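You operate a simulated robot arm through the tools that you are given. There is no shell and no other tool.

Carry out the task below with a simulated robot arm. There is one attempt and no reset: what you move stays moved.

JOB
Pull the stop button out, land the hanging curved timber on the low trestles and turn the key off.
Fine: the hook may stay on.

Only the result counts: the job must be done as asked and must still hold three seconds after the hand-in. Knocking over, shifting, dropping, spilling or breaking anything else fails it.

ROBOT AND FRAMES
A 6-joint arm with a two-finger parallel gripper, fixed in place. Base frame: the origin is at the foot of the arm, x ahead of it, y to its left, z up; the work surface is at about z = 100. Lengths are in cm, angles in degrees, forces in N, time in s.
With the tool pointing down near the work surface it reaches from about 16 to 60 cm from the base axis. Its first joint turns from -66.0 to 66.0 degrees. Payload 2.7 kg.
The tool frame sits at the grasp point between the pads (the TCP): z along the fingers, y along the line on which they close. The tips reach 2.3 cm beyond it. The gripper opens to 9.4 cm. The fingers are 3.8 cm wide and 1 cm thick; the gripper's body (5.4 by 9.6 cm) begins 3.9 cm behind the TCP.
Orientation is that of the tool frame in the base frame, as a unit quaternion [w, x, y, z]. With the fingers straight down and closing along the base's y, the tool's x points along the base's -x, its y along +y and its z along -z.

CONTROLS
- The arm moves only by the tool step_arm. Its argument "motion" is a list of rows, each an object (a shift or turn left out is 0, a gripper value left out holds the last) with "slide": the shift along the tool's x, y, z in m, a list of three; "rotation": the turn, a rotation vector about the tool's x, y, z in rad, a list of three; "fingers": the gripper command, from -1 (fully open) to 1 (shut), values between in proportion. In form: [{"slide": [tx, ty, tz], "rotation": [wx, wy, wz], "fingers": fingers}, ...]. A call has 1 to 20 rows; each row is the pose to reach, as a shift and turn from the pose commanded when the call began, along the tool's axes at that moment. Rows are played at 5 a second. More than 5 cm and 8.6 degrees between two rows, or a gripper value outside its range, and nothing of the call is played. Where a pose cannot be reached the arm comes as near as it can. A force on the tool above 50 N (or 10 N above the force at the start of the call, whichever is more), or a blocked arm, ends the call early, and 0.2 s more pass. Each finger travels about 4.5 cm/s and halts on what it meets, pressing with about 28 N; the grip force reading is that of the motor and also rises with nothing between the fingers. The clock runs only during rows and for 0.2 s after the last one: add rows that repeat a pose to give the fingers time. It gives the time, the measured TCP pose, the force on the tool (base axes), the opening and the grip force at its end, in the units of the frame above (readings bear some noise), with the torque about the TCP (base axes, N m) and any sound that the robot's microphone picked up.
- Cameras (640 x 400 px; columns grow to the right, rows downward): "scene" is fixed at [8.62, -43.67, 140.63]; the picture's right is [0.70, -0.72, 0.00], its down [-0.39, -0.38, -0.84] and it looks along [0.60, 0.59, -0.54] (base axes); focal length 214 px, centre (320, 200). "wrist" rides on the gripper at [8.6, 1.6, -7.5] in the tool frame; the picture's right is [-0.18, 0.98, 0.00], its down [-0.58, -0.11, -0.81] and it looks along [-0.79, -0.15, 0.59] (tool axes); focal length 243 px, centre (320, 200).
- camera(camera): a new picture of that camera. It takes no simulated time.
- measure_at(camera, pixels): there is no depth. For up to 12 entries [column, row, z] of the newest picture of that camera ("zoom" is the newest enlarged one), the place [x, y] in the base frame at which the ray of that pixel passes the height z, good to about 0.2 cm. It takes no simulated time.
- inspect(camera, box): a new picture of the part [left, top, right, bottom] of that camera's present view, enlarged. It takes no simulated time.
- close_job(): hands the job in; it is judged then, once.

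Unless the task says otherwise, let go and move clear before handing in.

The tools are called after "Call:" as name(argument=value, ...) on one line, values as JSON. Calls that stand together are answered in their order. step_arm: Moves the arm, as the interface text tells. Its arguments: {"type":"object","properties":{"motion":{"type":"array"}},"required":["motion"]} The other tools are called the same way: camera (camera) takes a picture; measure_at (camera, pixels) gives the place at which the rays of pixels pass given heights; inspect (camera, box) takes an enlarged picture of a part of a camera's view; close_job () hands the job in.

At the start:

```text
clock: 0.0
ee_pos: [29.29, 1.45, 133.71]
ee_rot: [0.001, -0.001, 1.0, 0.0]
ft_force: [-0.2, -0.8, -0.8]
moment: [-0.02, 0.03, 0.0]
gripper_width: 9.39
grip_force: 0.0
```

scene: 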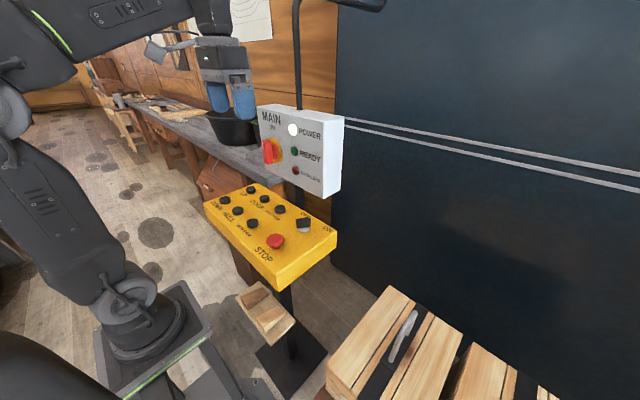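
wrist: 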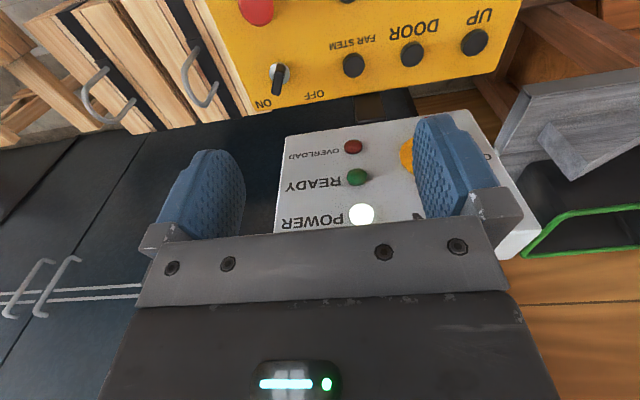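

The scene view shows a yellow console (buttons, red STOP near (276,241), a key switch near (304,224)) and a white MAIN box with a red/yellow switch near (271,150). I'll enlarge both before doing anything.

Call:
inspect(camera="scene", box=[195, 95, 355, 195])

Call:
inspect(camera="scene", box=[195, 175, 355, 275])

Call:
inspect(camera="scene", box=[70, 0, 310, 150])

Call:
inspect(camera="wrist", box=[220, 0, 540, 200])

```text
4.00 times, centred on (275, 145) of scene
```

zoom: 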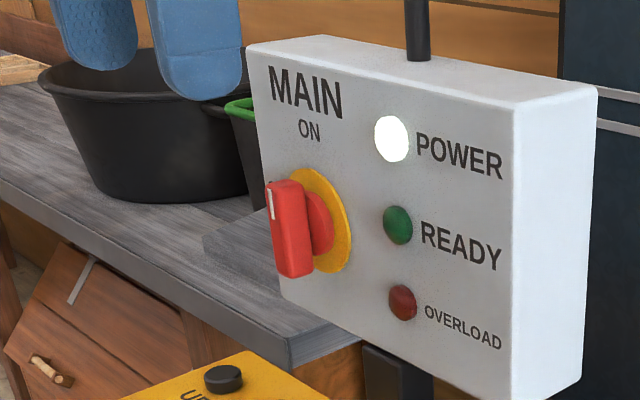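

```text
4.00 times, centred on (275, 225) of scene
```

zoom: 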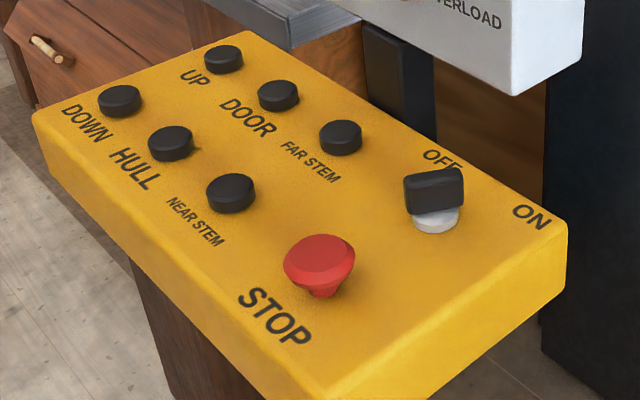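

```text
2.67 times, centred on (190, 75) of scene
```

zoom: 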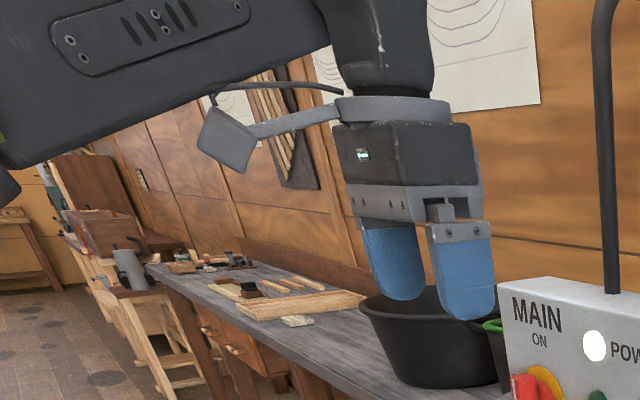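

```text
2.00 times, centred on (380, 100) of wrist
```

zoom: 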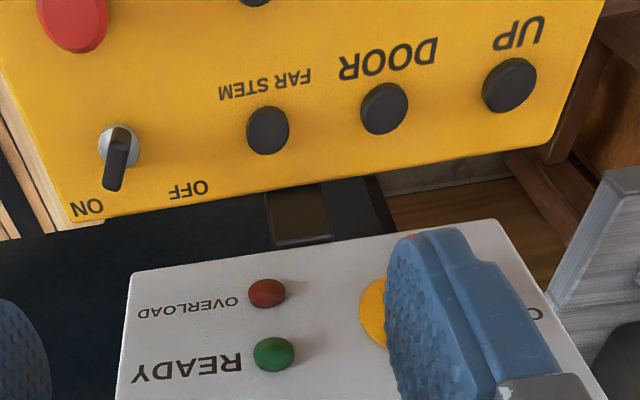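

Triangulating both views puts STOP at about (30,-7,102) and the MAIN box face near x=46; no hanging timber is visible yet. I'll tilt the wrist camera up to look for the crane load and trestles.

Call:
step_arm(motion=[{"rotation": [0, -0.14, 0]}, {"rotation": [0, -0.28, 0]}, {"rotation": [0, -0.42, 0]}, {"rotation": [0, -0.56, 0]}, {"rotation": [0, -0.56, 0]}])

Call:
camera(camera="wrist")

Call:
camera(camera="scene")

```text
clock: 1.2
ee_pos: [29.21, 1.46, 133.73]
ee_rot: [0.278, -0.002, 0.961, 0.001]
ft_force: [-0.2, -0.2, -0.1]
moment: [0.01, 0.01, -0.03]
gripper_width: 9.4
grip_force: 0.0
```

```text
taken
```

wrist: 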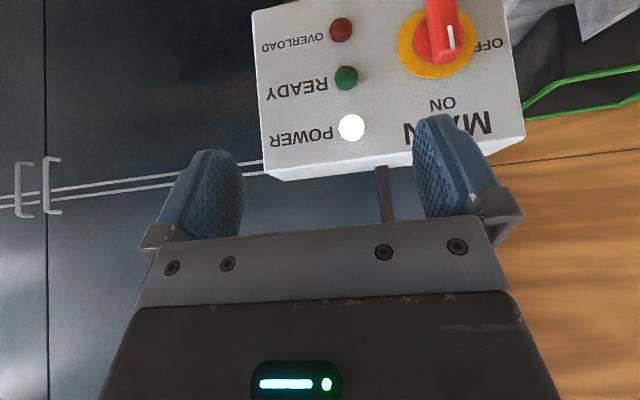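

```text
taken
```

scene: 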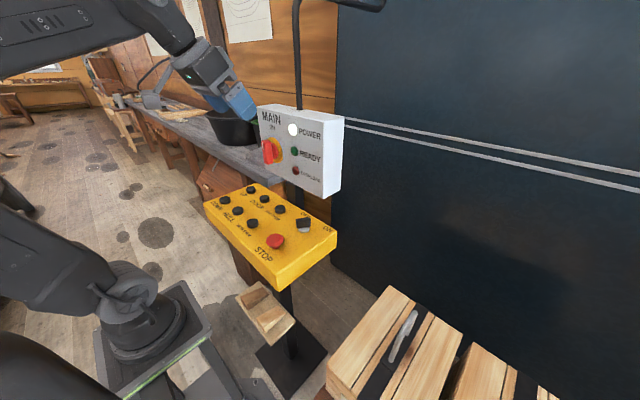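

The MAIN handle's white mark (450,37) points to ON, POWER is lit, READY is dark; still no load in view. I'll pan the camera toward -y to look for the crane.

Call:
step_arm(motion=[{"rotation": [0.0743, 0, 0.1186]}, {"rotation": [0.1487, 0, 0.2372]}, {"rotation": [0.223, 0, 0.3557]}, {"rotation": [0.2974, 0, 0.4743]}, {"rotation": [0.3717, 0, 0.5929]}, {"rotation": [0.446, 0, 0.7115]}, {"rotation": [0.5204, 0, 0.8301]}, {"rotation": [0.5947, 0, 0.9486]}, {"rotation": [0.6691, 0, 1.0672]}, {"rotation": [0.6691, 0, 1.0672]}])

Call:
camera(camera="wrist")

Call:
camera(camera="scene")

```text
clock: 3.4
ee_pos: [29.11, 1.5, 133.73]
ee_rot: [0.224, 0.566, 0.777, -0.162]
ft_force: [0.1, -0.4, 0.3]
moment: [0.02, -0.02, -0.01]
gripper_width: 9.38
grip_force: 0.1
```

```text
taken
```

wrist: 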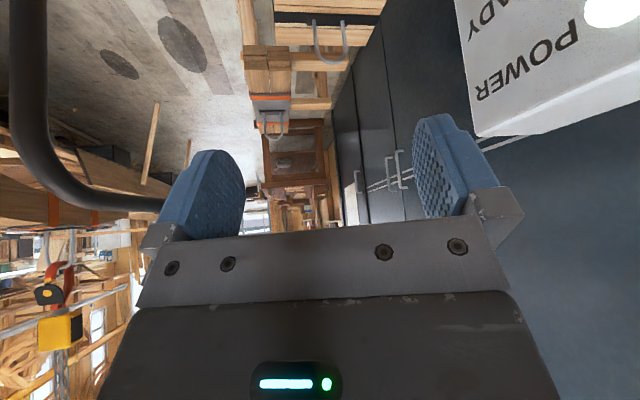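

```text
taken
```

scene: 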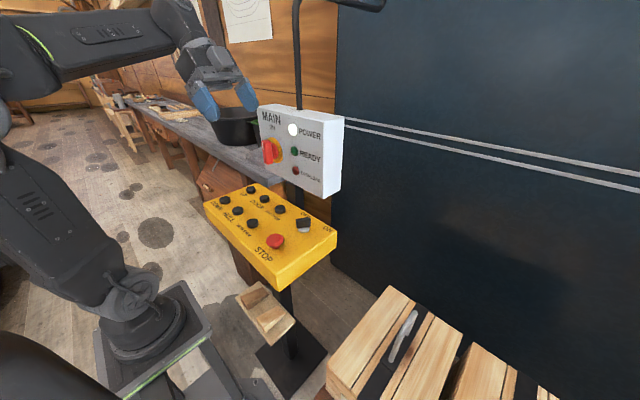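

The wrist picture now shows a yellow hoist block with a red hook around (55,310), upside-down on the left edge. I'll pan further that way.

Call:
step_arm(motion=[{"rotation": [0.0743, 0, 0.1186]}, {"rotation": [0.1487, 0, 0.2372]}, {"rotation": [0.223, 0, 0.3557]}, {"rotation": [0.2974, 0, 0.4743]}, {"rotation": [0.3717, 0, 0.5929]}, {"rotation": [0.3717, 0, 0.5929]}])

Call:
camera(camera="wrist")

Call:
inspect(camera="wrist", box=[0, 0, 320, 200])

Call:
inspect(camera="wrist", box=[0, 200, 320, 400])

```text
clock: 4.8
ee_pos: [29.86, -0.33, 129.79]
ee_rot: [0.155, 0.798, 0.535, -0.229]
ft_force: [0.5, -0.2, -1.0]
moment: [0.01, 0.02, 0.01]
gripper_width: 9.41
grip_force: 0.1
out of reach, approached as far as the arm can: row 3, 4, 5, 6
```

```text
taken
```

wrist: 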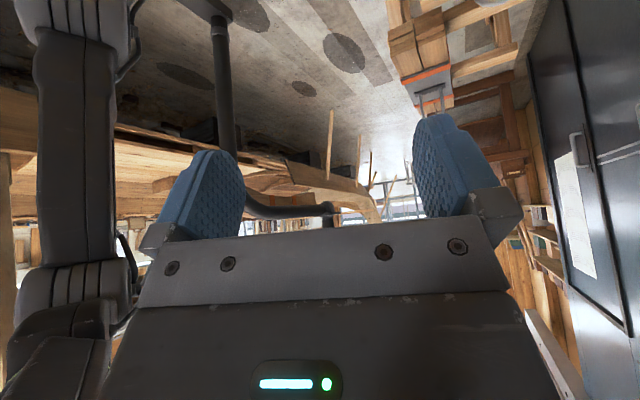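

```text
2.00 times, centred on (160, 100) of wrist
```

zoom: 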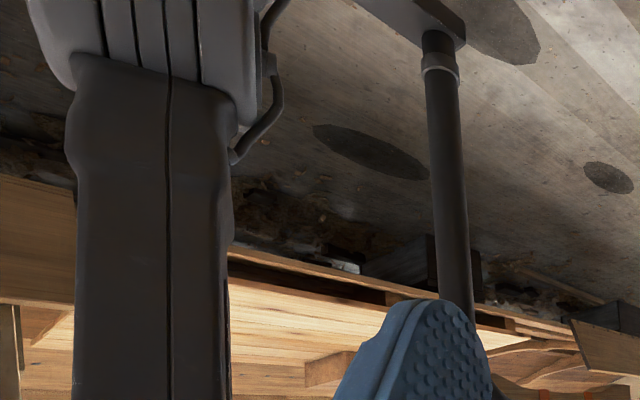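

```text
2.00 times, centred on (160, 300) of wrist
```

zoom: 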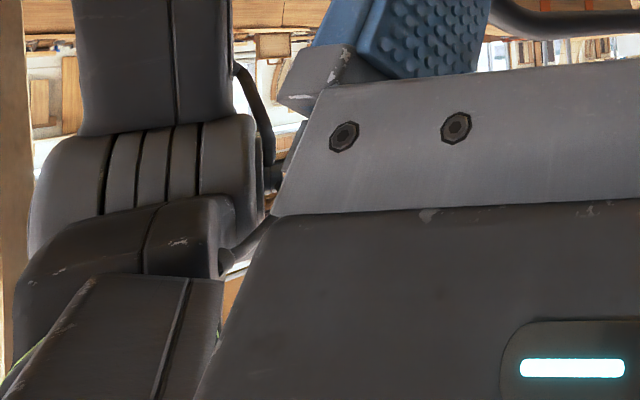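

The hull and hook are behind-right of the arm (azimuth about -128°), and a post near (-2,-21) carries what looks like the scene camera's arm, so I must keep away from it. I'll bring the tool closer and lower, panning and tilting up more for a clear view.

Call:
step_arm(motion=[{"slide": [-0.006, -0.005, 0.0325], "rotation": [0.03, -0.06, 0.047]}, {"slide": [-0.012, -0.01, 0.065], "rotation": [0.06, -0.12, 0.095]}, {"slide": [-0.018, -0.015, 0.097], "rotation": [0.09, -0.18, 0.142]}, {"slide": [-0.024, -0.02, 0.129], "rotation": [0.12, -0.24, 0.19]}, {"slide": [-0.024, -0.02, 0.129], "rotation": [0.149, -0.3, 0.237]}, {"slide": [-0.024, -0.02, 0.129], "rotation": [0.149, -0.3, 0.237]}])

Call:
camera(camera="wrist")

Call:
camera(camera="scene")

```text
clock: 6.2
ee_pos: [24.68, -7.74, 120.41]
ee_rot: [0.199, 0.822, 0.391, -0.364]
ft_force: [-0.6, -0.8, 0.1]
moment: [-0.02, 0.01, 0.01]
gripper_width: 9.39
grip_force: 0.1
```

```text
taken
```

wrist: 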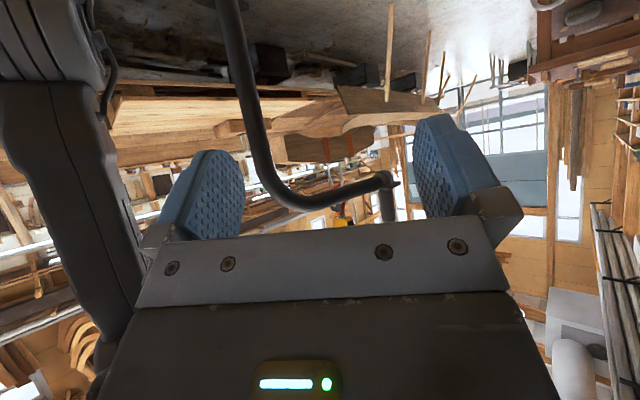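

```text
taken
```

scene: 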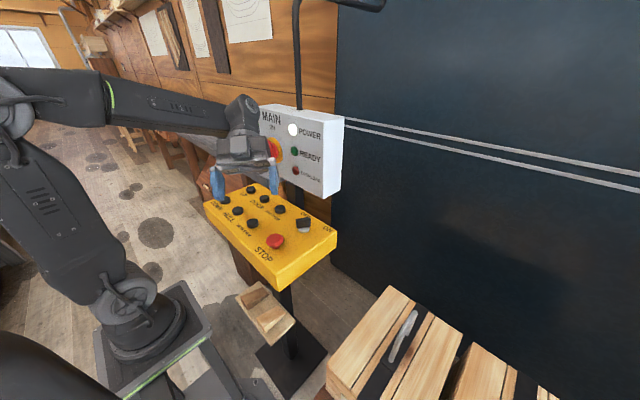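

The hook (yellow, ~(342,222)) and a timber with orange slings (~(330,150)) are visible beyond the black camera stand. I'll enlarge that area.

Call:
inspect(camera="wrist", box=[240, 70, 480, 220])

Call:
inspect(camera="wrist", box=[280, 110, 440, 230])

Call:
inspect(camera="wrist", box=[90, 20, 330, 170])

```text
2.67 times, centred on (360, 145) of wrist
```

zoom: 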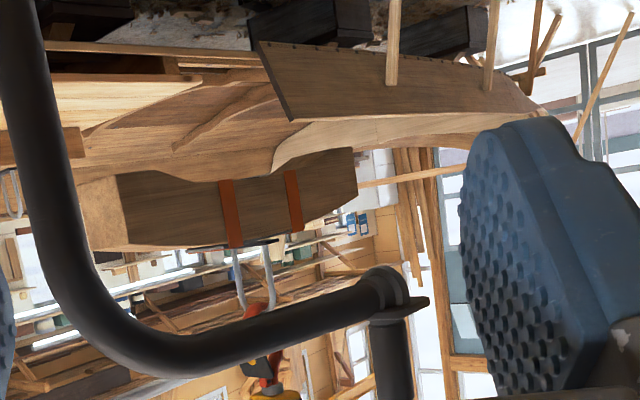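

```text
3.33 times, centred on (360, 170) of wrist
```

zoom: 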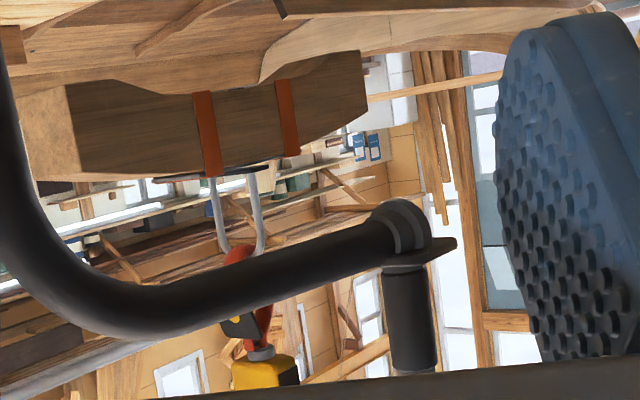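

```text
2.67 times, centred on (210, 95) of wrist
```

zoom: 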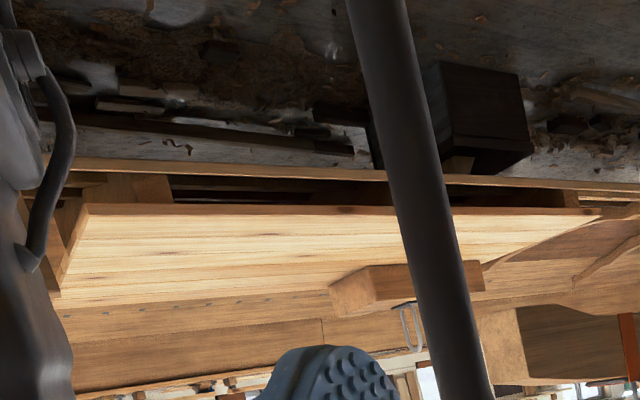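

The timber (≈(330,150), two orange slings) hangs in front of the hull, about 1.5–2 m away to the rear-right. I still need to find the low trestles, so I'll pan back toward -y with the camera tilted lower.

Call:
step_arm(motion=[{"rotation": [-0.09, 0.07, -0.08]}, {"rotation": [-0.18, 0.14, -0.16]}, {"rotation": [-0.27, 0.21, -0.24]}, {"rotation": [-0.36, 0.28, -0.32]}, {"rotation": [-0.45, 0.35, -0.4]}, {"rotation": [-0.54, 0.42, -0.48]}, {"rotation": [-0.54, 0.42, -0.48]}])

Call:
camera(camera="wrist")

Call:
inspect(camera="wrist", box=[0, 0, 320, 200])

Call:
inspect(camera="wrist", box=[240, 0, 560, 200])

```text
clock: 7.8
ee_pos: [24.69, -8.02, 120.34]
ee_rot: [0.233, 0.681, 0.686, -0.109]
ft_force: [-0.1, 0.4, 0.3]
moment: [0.02, -0.02, 0.01]
gripper_width: 9.39
grip_force: 0.1
```

```text
taken
```

wrist: 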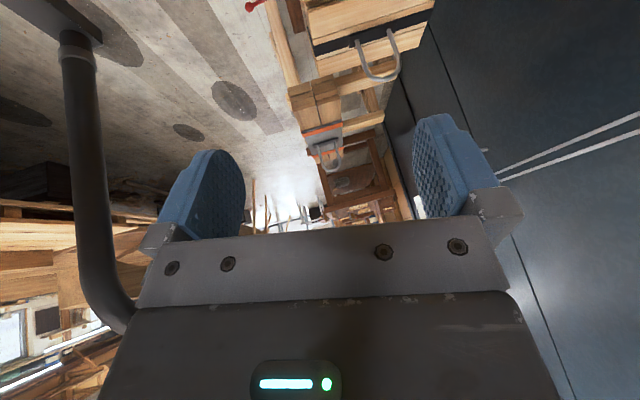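

```text
2.00 times, centred on (160, 100) of wrist
```

zoom: 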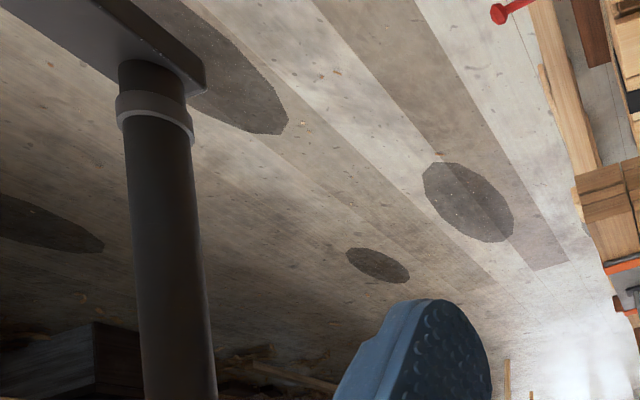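

```text
2.00 times, centred on (400, 100) of wrist
```

zoom: 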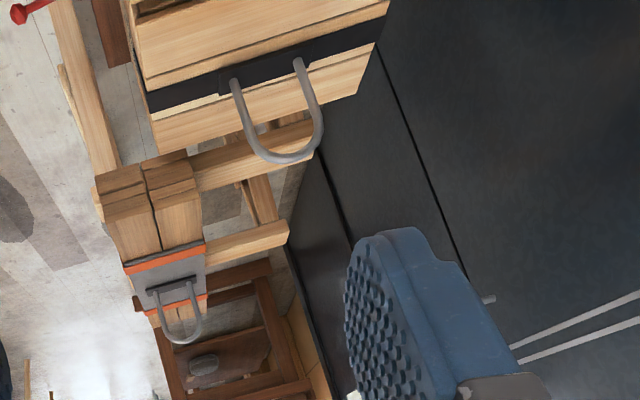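

Along the door wall are bundles with lifting eyes and a low dark frame near (350,180). I'll zoom in there, then tilt down to see the floor nearby.

Call:
inspect(camera="wrist", box=[280, 70, 440, 230])

Call:
step_arm(motion=[{"rotation": [0, 0.14, 0]}, {"rotation": [0, 0.28, 0]}, {"rotation": [0, 0.42, 0]}, {"rotation": [0, 0.5, 0]}, {"rotation": [0, 0.5, 0]}])

Call:
camera(camera="wrist")

```text
2.50 times, centred on (360, 150) of wrist
```

zoom: 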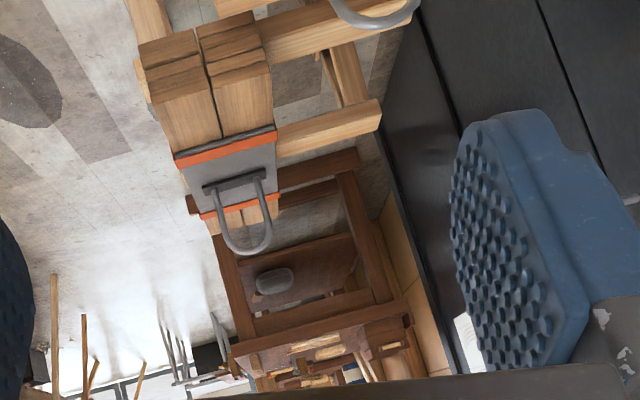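

```text
clock: 9.0
ee_pos: [24.71, -7.99, 120.25]
ee_rot: [0.056, 0.687, 0.721, 0.064]
ft_force: [0.4, 0.0, -0.3]
moment: [-0.01, 0.01, -0.02]
gripper_width: 9.39
grip_force: 0.1
```

```text
taken
```

wrist: 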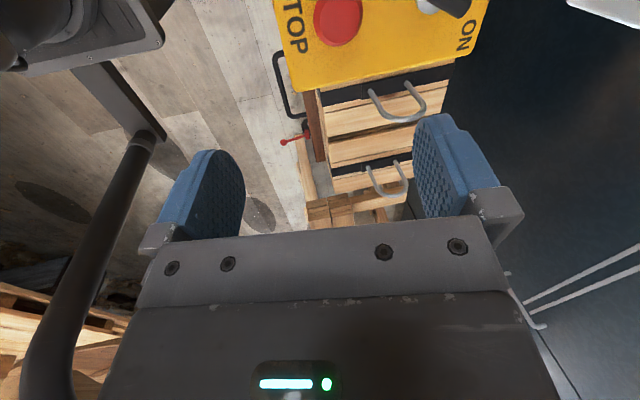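

Two black-strapped bundles and the grey/orange one stand by the doors, but no empty low trestles yet. I'll move to the -y side, lower than the camera bar, and look along azimuth -135° to see the timber and the floor below it.

Call:
step_arm(motion=[{"slide": [-0.009, 0, 0.008], "rotation": [0.046, -0.074, 0.084]}, {"slide": [-0.018, -0.001, 0.016], "rotation": [0.092, -0.148, 0.168]}, {"slide": [-0.027, -0.001, 0.024], "rotation": [0.139, -0.223, 0.253]}, {"slide": [-0.036, -0.001, 0.032], "rotation": [0.185, -0.297, 0.337]}, {"slide": [-0.045, -0.002, 0.041], "rotation": [0.231, -0.371, 0.421]}, {"slide": [-0.054, -0.002, 0.049], "rotation": [0.277, -0.445, 0.505]}, {"slide": [-0.063, -0.002, 0.057], "rotation": [0.324, -0.52, 0.59]}, {"slide": [-0.072, -0.003, 0.065], "rotation": [0.37, -0.594, 0.674]}, {"slide": [-0.081, -0.003, 0.073], "rotation": [0.416, -0.668, 0.758]}, {"slide": [-0.081, -0.003, 0.073], "rotation": [0.416, -0.668, 0.758]}])

Call:
camera(camera="wrist")

Call:
camera(camera="scene")

```text
clock: 11.2
ee_pos: [26.01, -15.77, 112.88]
ee_rot: [0.119, 0.878, 0.363, -0.288]
ft_force: [-0.7, 1.2, -0.1]
moment: [0.02, 0.0, 0.02]
gripper_width: 9.42
grip_force: 0.1
```

```text
taken
```

wrist: 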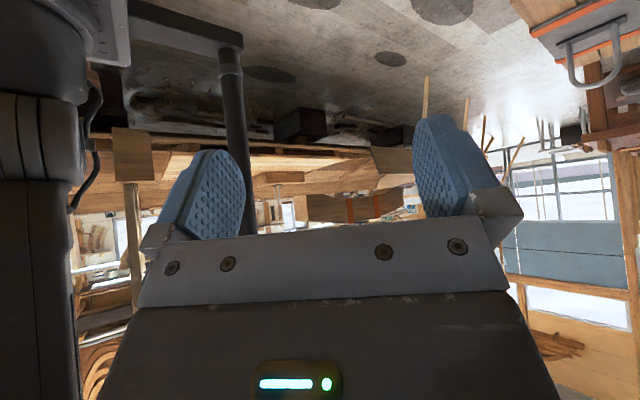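

```text
taken
```

scene: 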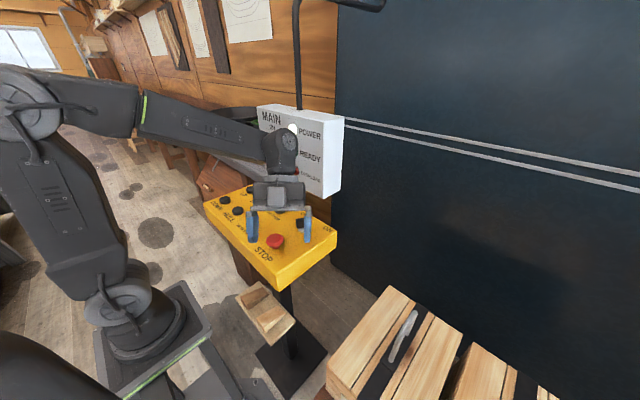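

This view shows the slung timber at about (350,207) against the hull, with posts and floor items above it in the inverted picture. I'll enlarge the relevant strips.

Call:
inspect(camera="wrist", box=[240, 90, 440, 230])

Call:
inspect(camera="wrist", box=[80, 80, 260, 220])

Call:
inspect(camera="wrist", box=[400, 0, 640, 170])

Call:
inspect(camera="wrist", box=[130, 0, 400, 160])

```text
2.86 times, centred on (340, 160) of wrist
```

zoom: 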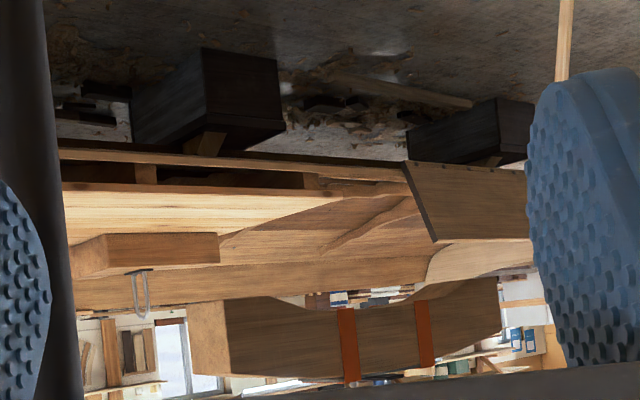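

```text
2.86 times, centred on (170, 150) of wrist
```

zoom: 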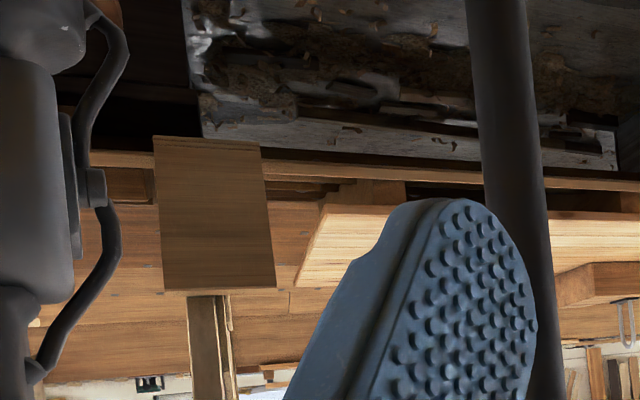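

```text
2.35 times, centred on (520, 85) of wrist
```

zoom: 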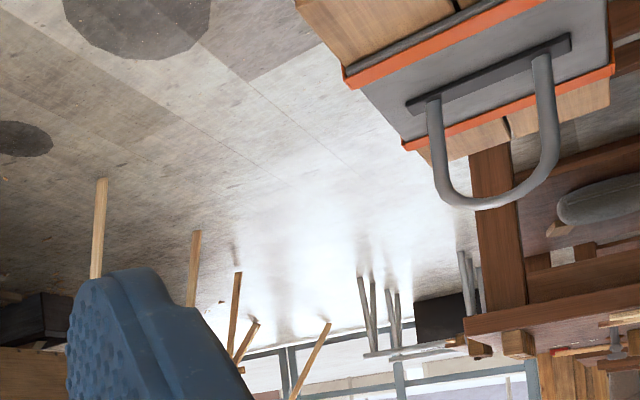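

```text
2.37 times, centred on (265, 80) of wrist
```

zoom: 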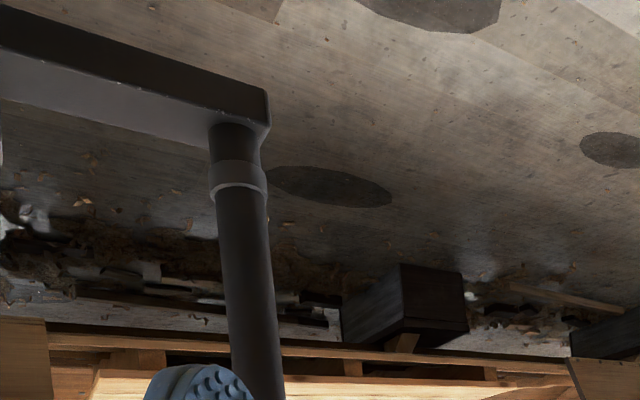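

Thin wooden sticks look like shores under the hull's bow, and some grey metal sawhorse-like frames stand near (545,125). I'll zoom into those further.

Call:
inspect(camera="wrist", box=[490, 90, 618, 170])

Call:
inspect(camera="wrist", box=[300, 170, 428, 250])

Call:
inspect(camera="wrist", box=[80, 150, 240, 250])

```text
5.00 times, centred on (554, 130) of wrist
```

zoom: 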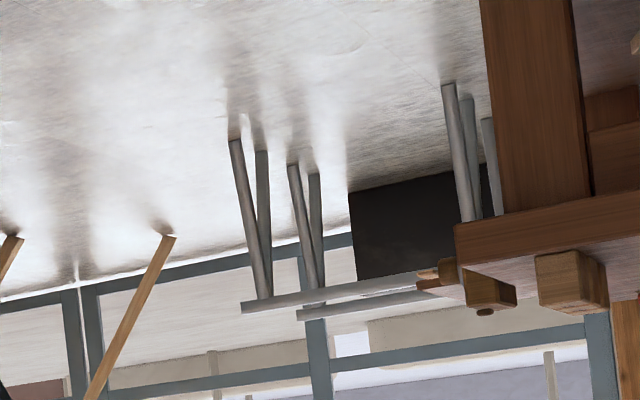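

```text
5.00 times, centred on (364, 210) of wrist
```

zoom: 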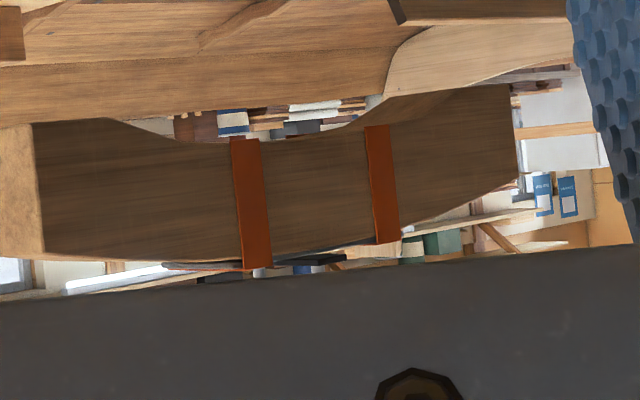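

```text
4.00 times, centred on (160, 200) of wrist
```

zoom: 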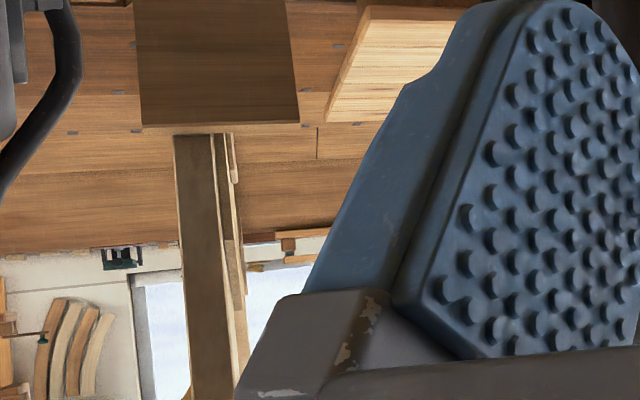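

The metal frame is just background furniture, and the floor in front of the hull seems empty from azimuth -85° to -140°. The unexplored side is behind/left of the robot, so I'll swing the tool round the other way to look there.

Call:
step_arm(motion=[{"slide": [0.001, -0.01, -0.014], "rotation": [-0.0866, 0, -0.1192]}, {"slide": [0.002, -0.02, -0.028], "rotation": [-0.1732, 0, -0.2384]}, {"slide": [0.003, -0.03, -0.042], "rotation": [-0.2598, 0, -0.3575]}, {"slide": [0.004, -0.04, -0.056], "rotation": [-0.3464, 0, -0.4767]}, {"slide": [0.005, -0.05, -0.07], "rotation": [-0.433, 0, -0.5959]}, {"slide": [0.006, -0.06, -0.084], "rotation": [-0.5196, 0, -0.7151]}, {"slide": [0.007, -0.07, -0.098], "rotation": [-0.6062, 0, -0.8343]}, {"slide": [0.008, -0.08, -0.112], "rotation": [-0.6928, 0, -0.9534]}, {"slide": [0.009, -0.09, -0.126], "rotation": [-0.7794, 0, -1.0726]}, {"slide": [0.01, -0.1, -0.14], "rotation": [-0.866, 0, -1.1918]}, {"slide": [0.011, -0.11, -0.154], "rotation": [-0.9526, 0, -1.311]}, {"slide": [0.012, -0.12, -0.168], "rotation": [-1.0392, 0, -1.4302]}, {"slide": [0.013, -0.13, -0.182], "rotation": [-1.1258, 0, -1.5493]}, {"slide": [0.014, -0.14, -0.196], "rotation": [-1.2124, 0, -1.6685]}, {"slide": [0.014, -0.15, -0.21], "rotation": [-1.299, 0, -1.7877]}, {"slide": [0.014, -0.156, -0.221], "rotation": [-1.3856, 0, -1.9069]}])

Call:
camera(camera="wrist")

```text
clock: 14.6
ee_pos: [25.13, 5.03, 130.1]
ee_rot: [0.308, -0.001, 0.951, 0.0]
ft_force: [0.0, -0.2, 0.3]
moment: [-0.02, 0.0, 0.02]
gripper_width: 9.44
grip_force: 0.0
```

```text
taken
```

wrist: 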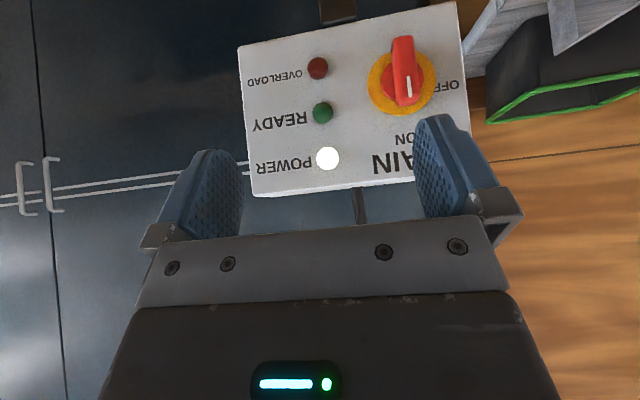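

MAIN is ON, POWER lit, READY still dark. I continue panning toward +y.

Call:
step_arm(motion=[{"slide": [0, 0.008, 0], "rotation": [-0.084, 0, -0.1155]}, {"slide": [0, 0.016, 0], "rotation": [-0.168, 0, -0.231]}, {"slide": [0, 0.024, 0], "rotation": [-0.252, 0, -0.3465]}, {"slide": [0, 0.032, 0], "rotation": [-0.336, 0, -0.462]}, {"slide": [0, 0.04, 0], "rotation": [-0.42, 0, -0.5775]}, {"slide": [0, 0.048, 0], "rotation": [-0.504, 0, -0.693]}, {"slide": [0, 0.056, 0], "rotation": [-0.588, 0, -0.8085]}, {"slide": [0, 0.064, 0], "rotation": [-0.672, 0, -0.924]}, {"slide": [0, 0.072, 0], "rotation": [-0.756, 0, -1.0395]}, {"slide": [0, 0.08, 0], "rotation": [-0.84, 0, -1.155]}, {"slide": [0, 0.08, 0], "rotation": [-0.924, 0, -1.2705]}])

Call:
camera(camera="wrist")

```text
clock: 17.0
ee_pos: [25.03, 13.12, 129.88]
ee_rot: [-0.216, 0.673, -0.672, -0.22]
ft_force: [-0.5, -0.2, 0.0]
moment: [0.01, 0.01, -0.02]
gripper_width: 9.38
grip_force: 0.0
```

```text
taken
```

wrist: 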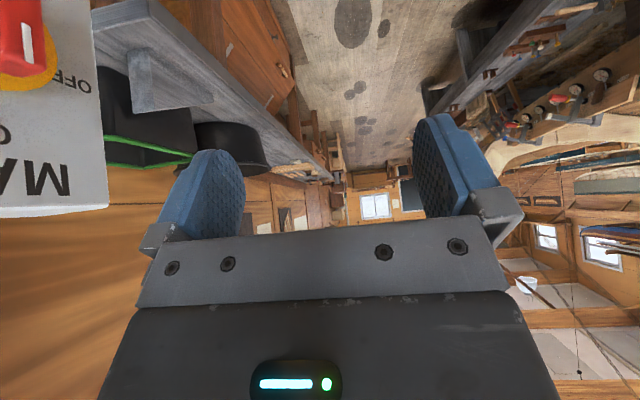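

Azimuth 90° shows the bench wall on the left and another bench with clamps on the right (590,100). I'll pan 50° further to view behind the robot.

Call:
step_arm(motion=[{"rotation": [-0.084, 0, -0.1155]}, {"rotation": [-0.168, 0, -0.231]}, {"rotation": [-0.252, 0, -0.3465]}, {"rotation": [-0.336, 0, -0.462]}, {"rotation": [-0.42, 0, -0.5775]}, {"rotation": [-0.504, 0, -0.693]}, {"rotation": [-0.504, 0, -0.693]}])

Call:
camera(camera="wrist")

Call:
inspect(camera="wrist", box=[320, 0, 640, 200])

Call:
inspect(camera="wrist", box=[100, 0, 420, 200])

```text
clock: 18.6
ee_pos: [24.62, 13.71, 128.82]
ee_rot: [-0.106, 0.891, -0.332, -0.29]
ft_force: [-0.3, -0.7, -0.3]
moment: [0.01, -0.01, 0.03]
gripper_width: 9.38
grip_force: 0.0
out of reach, approached as far as the arm can: row 6, 7
```

```text
taken
```

wrist: 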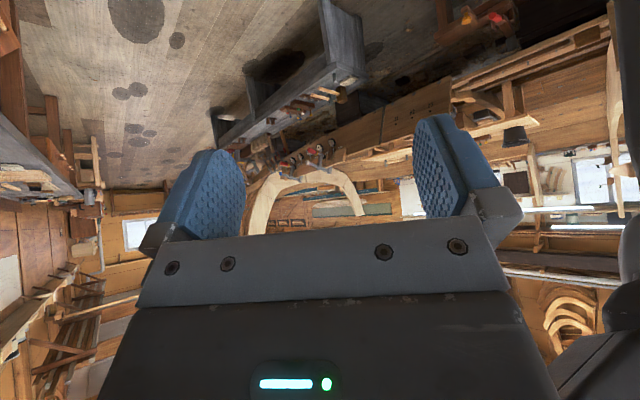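

```text
2.00 times, centred on (480, 100) of wrist
```

zoom: 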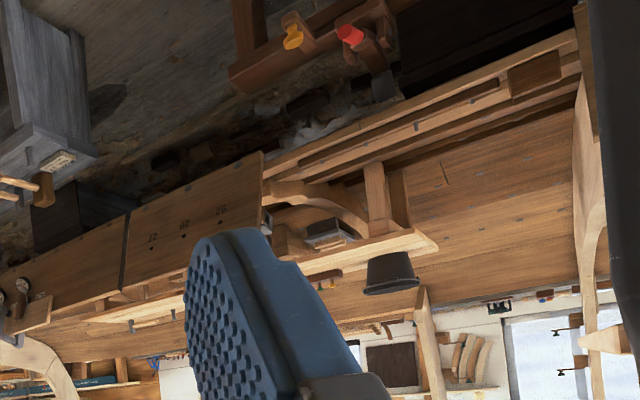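

```text
2.00 times, centred on (260, 100) of wrist
```

zoom: 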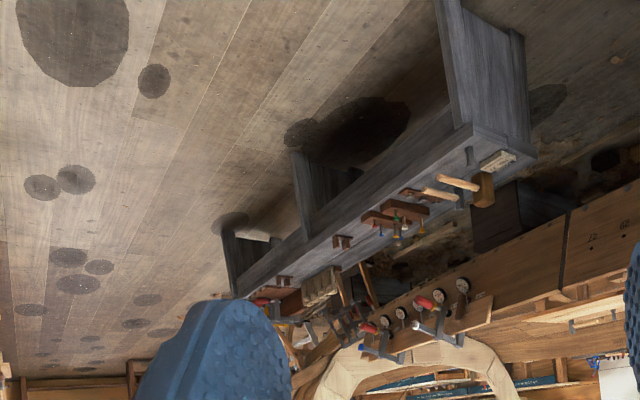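

There is a low dark-brown item with red and yellow heads near (480,15), close behind the robot, cut off by the picture top. I'll tilt the camera down to see it fully.

Call:
step_arm(motion=[{"rotation": [-0.02, 0.12, -0.03]}, {"rotation": [-0.04, 0.24, -0.06]}, {"rotation": [-0.06, 0.36, -0.09]}, {"rotation": [-0.08, 0.48, -0.12]}, {"rotation": [-0.08, 0.48, -0.12]}])

Call:
camera(camera="wrist")

Call:
inspect(camera="wrist", box=[320, 0, 640, 200])

```text
clock: 19.8
ee_pos: [24.66, 13.71, 128.64]
ee_rot: [-0.006, 0.956, -0.283, -0.076]
ft_force: [-0.4, 0.1, -0.2]
moment: [0.01, 0.03, 0.0]
gripper_width: 9.38
grip_force: 0.1
```

```text
taken
```

wrist: 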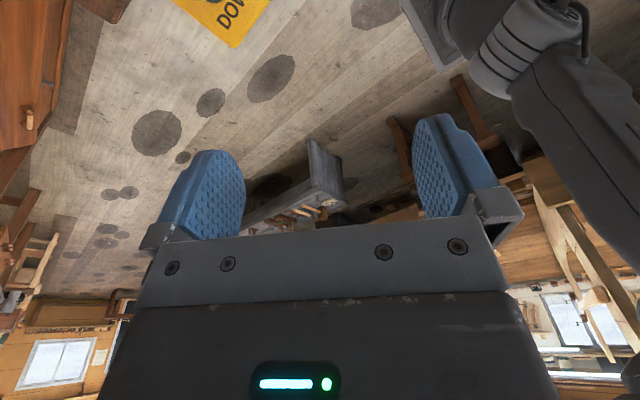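

```text
2.00 times, centred on (480, 100) of wrist
```

zoom: 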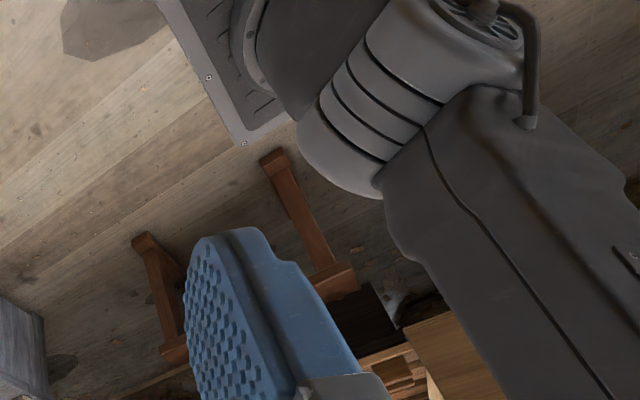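

A low dark-brown trestle (legs near (465,95) and (395,130)) stands behind the robot, half hidden by the finger and arm. I'll shift the tool further to +y and pan a bit more to see it clearly.

Call:
step_arm(motion=[{"slide": [-0.027, -0.015, 0.014], "rotation": [-0.015, 0.003, -0.097]}, {"slide": [-0.054, -0.03, 0.027], "rotation": [-0.03, 0.006, -0.193]}, {"slide": [-0.08, -0.045, 0.041], "rotation": [-0.044, 0.01, -0.29]}, {"slide": [-0.107, -0.06, 0.054], "rotation": [-0.058, 0.013, -0.386]}, {"slide": [-0.134, -0.075, 0.068], "rotation": [-0.073, 0.016, -0.483]}, {"slide": [-0.134, -0.075, 0.068], "rotation": [-0.073, 0.016, -0.483]}])

Call:
camera(camera="wrist")

Call:
camera(camera="scene")

```text
clock: 21.2
ee_pos: [16.77, 27.64, 123.61]
ee_rot: [0.013, 0.996, -0.043, -0.075]
ft_force: [-0.4, 0.1, 0.4]
moment: [-0.01, -0.03, 0.02]
gripper_width: 9.4
grip_force: 0.1
```

```text
taken
```

wrist: 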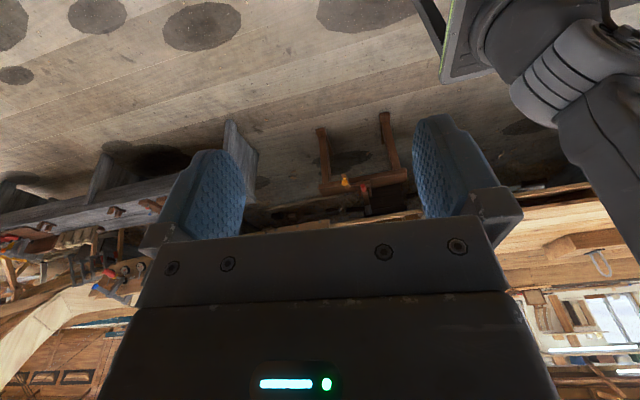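

```text
taken
```

scene: 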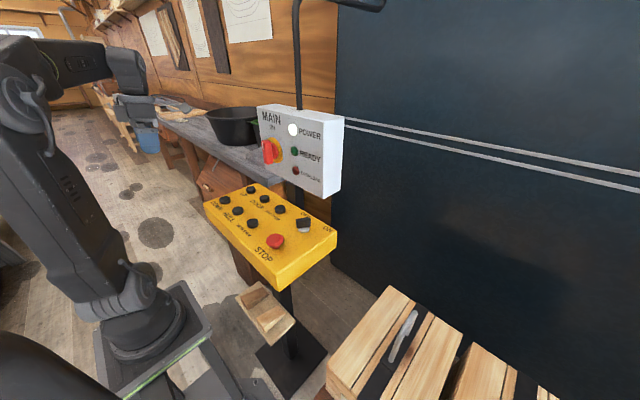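

The brown item is now between the fingers at (320–410,110–215). Zooming in on it.

Call:
inspect(camera="wrist", box=[250, 90, 430, 230])

Call:
inspect(camera="wrist", box=[480, 100, 640, 260])

Call:
inspect(camera="wrist", box=[0, 100, 250, 300])

```text
2.86 times, centred on (340, 160) of wrist
```

zoom: 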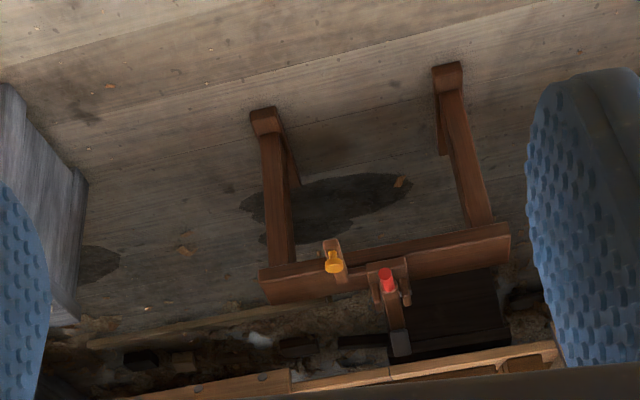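

```text
2.50 times, centred on (560, 180) of wrist
```

zoom: 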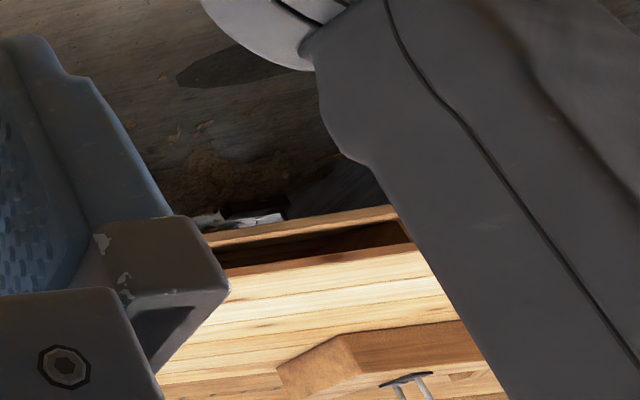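

```text
2.00 times, centred on (125, 200) of wrist
```

zoom: 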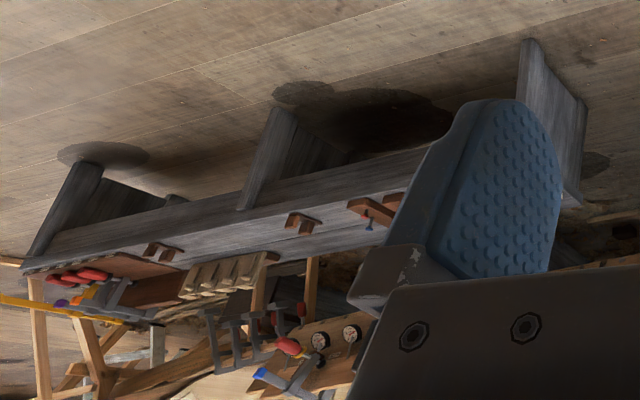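

That brown item is a single horse carrying mallets, not a free pair of trestles. I'll check the scene camera's lower area, then look from high toward the door side and closer floor.

Call:
inspect(camera="scene", box=[200, 260, 420, 400])

Call:
inspect(camera="scene", box=[320, 260, 560, 400])

Call:
inspect(camera="scene", box=[0, 230, 220, 400])

Call:
inspect(camera="scene", box=[260, 0, 420, 120])

```text
2.86 times, centred on (310, 330) of scene
```

zoom: 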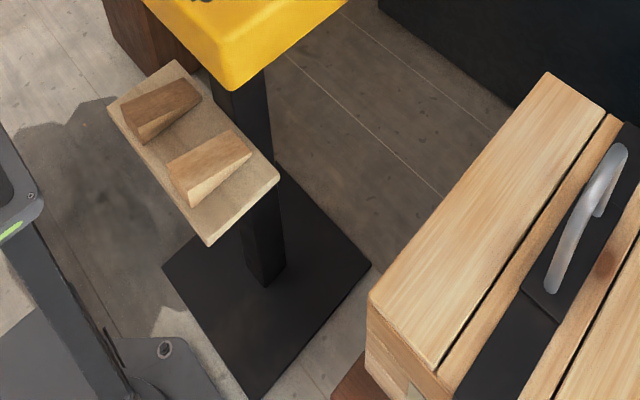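

```text
2.67 times, centred on (440, 330) of scene
```

zoom: 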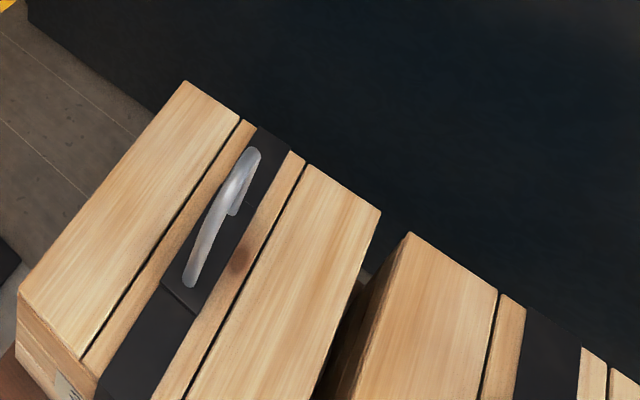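

```text
2.35 times, centred on (110, 315) of scene
```

zoom: 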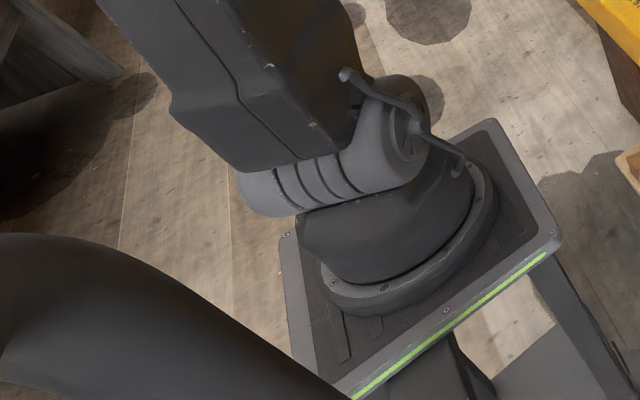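

```text
3.33 times, centred on (340, 60) of scene
```

zoom: 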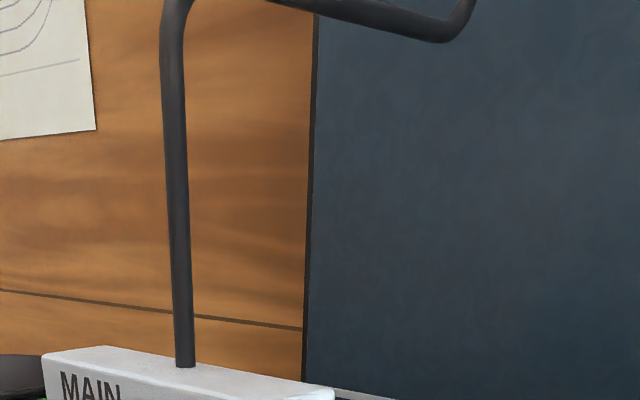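

A tube rises from the MAIN box and bends over at the top; it may carry a mirror or screen for watching the crane. The console shelf has two wedges. I'll swing back to the front and look up there.

Call:
step_arm(motion=[{"slide": [0.0075, 0.0111, -0.0016], "rotation": [0.0219, -0.0047, 0.1462]}, {"slide": [0.0149, 0.0222, -0.0032], "rotation": [0.0438, -0.0094, 0.2924]}, {"slide": [0.0224, 0.0332, -0.0048], "rotation": [0.0657, -0.0141, 0.4386]}, {"slide": [0.0299, 0.0443, -0.0064], "rotation": [0.0876, -0.0188, 0.5848]}, {"slide": [0.0374, 0.0554, -0.008], "rotation": [0.1095, -0.0235, 0.731]}, {"slide": [0.0448, 0.0665, -0.0096], "rotation": [0.1314, -0.0282, 0.8772]}, {"slide": [0.0523, 0.0776, -0.0112], "rotation": [0.1533, -0.0329, 1.0234]}, {"slide": [0.0598, 0.0886, -0.0128], "rotation": [0.1752, -0.0376, 1.1696]}, {"slide": [0.0672, 0.0997, -0.0144], "rotation": [0.1971, -0.0423, 1.3158]}, {"slide": [0.0747, 0.1108, -0.016], "rotation": [0.219, -0.047, 1.462]}, {"slide": [0.0822, 0.1219, -0.0176], "rotation": [0.2409, -0.0517, 1.6082]}, {"slide": [0.0896, 0.133, -0.0192], "rotation": [0.2628, -0.0564, 1.7544]}])

Call:
camera(camera="wrist")

```text
clock: 23.8
ee_pos: [24.56, 13.72, 124.68]
ee_rot: [0.05, -0.594, 0.801, 0.058]
ft_force: [0.0, 0.0, 0.1]
moment: [0.01, -0.02, -0.02]
gripper_width: 9.38
grip_force: 0.1
```

```text
taken
```

wrist: 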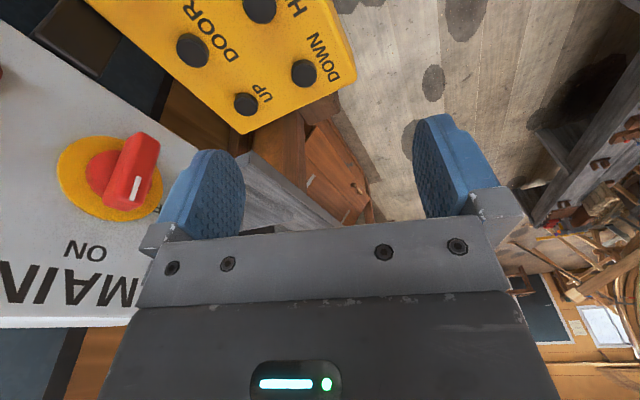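

Now looking at the front-left. I'll turn to face forward and tilt up to see what the tube above the MAIN box carries.

Call:
step_arm(motion=[{"slide": [0.0073, -0.0105, -0.0102], "rotation": [0.0814, -0.0668, 0.105]}, {"slide": [0.0145, -0.021, -0.0203], "rotation": [0.1628, -0.1336, 0.21]}, {"slide": [0.0218, -0.0315, -0.0305], "rotation": [0.2442, -0.2004, 0.315]}, {"slide": [0.029, -0.042, -0.0407], "rotation": [0.3256, -0.2672, 0.42]}, {"slide": [0.0363, -0.0525, -0.0508], "rotation": [0.407, -0.334, 0.525]}, {"slide": [0.0435, -0.063, -0.061], "rotation": [0.4884, -0.4008, 0.63]}, {"slide": [0.0508, -0.0735, -0.0712], "rotation": [0.5698, -0.4676, 0.735]}, {"slide": [0.058, -0.084, -0.0813], "rotation": [0.6512, -0.5344, 0.84]}, {"slide": [0.0653, -0.0945, -0.0915], "rotation": [0.7326, -0.6012, 0.945]}, {"slide": [0.0725, -0.105, -0.1017], "rotation": [0.814, -0.668, 1.05]}, {"slide": [0.0798, -0.1155, -0.1118], "rotation": [0.8954, -0.7348, 1.155]}, {"slide": [0.087, -0.126, -0.122], "rotation": [0.9768, -0.8016, 1.26]}])

Call:
camera(camera="wrist")

Call:
camera(camera="scene")

```text
clock: 26.4
ee_pos: [34.01, -0.13, 135.1]
ee_rot: [0.532, 0.108, 0.837, -0.068]
ft_force: [-0.2, -0.4, 0.4]
moment: [0.0, 0.0, 0.01]
gripper_width: 9.38
grip_force: 0.1
```

```text
taken
```

wrist: 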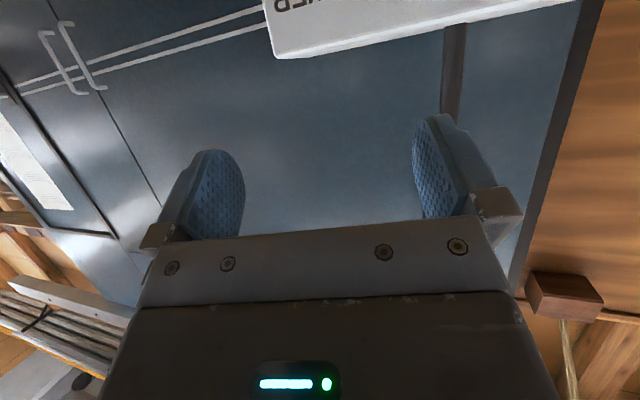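

```text
taken
```

scene: 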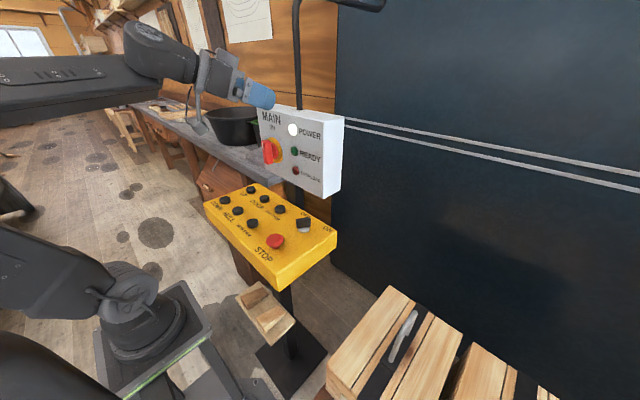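

The tube at (455,60) continues upward but is hidden behind the gripper; the lower area shows doors only. I'll tilt up a bit more.

Call:
step_arm(motion=[{"rotation": [0, -0.14, 0]}, {"rotation": [0, -0.28, 0]}, {"rotation": [0, -0.42, 0]}, {"rotation": [0, -0.5, 0]}, {"rotation": [0, -0.5, 0]}])

Call:
camera(camera="wrist")

```text
clock: 27.6
ee_pos: [33.97, -0.07, 134.87]
ee_rot: [0.723, 0.088, 0.679, -0.094]
ft_force: [0.4, 1.2, 0.1]
moment: [0.01, 0.01, -0.01]
gripper_width: 9.43
grip_force: 0.1
```

```text
taken
```

wrist: 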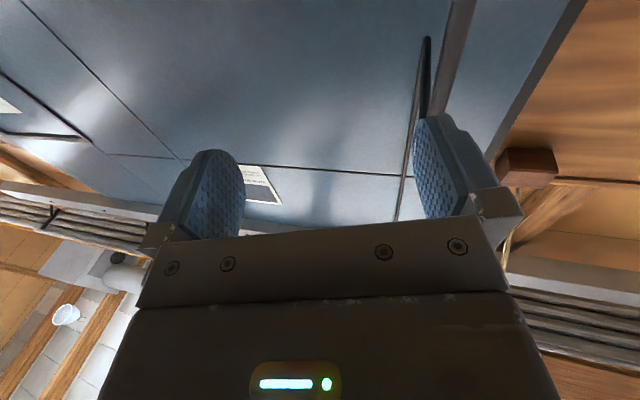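

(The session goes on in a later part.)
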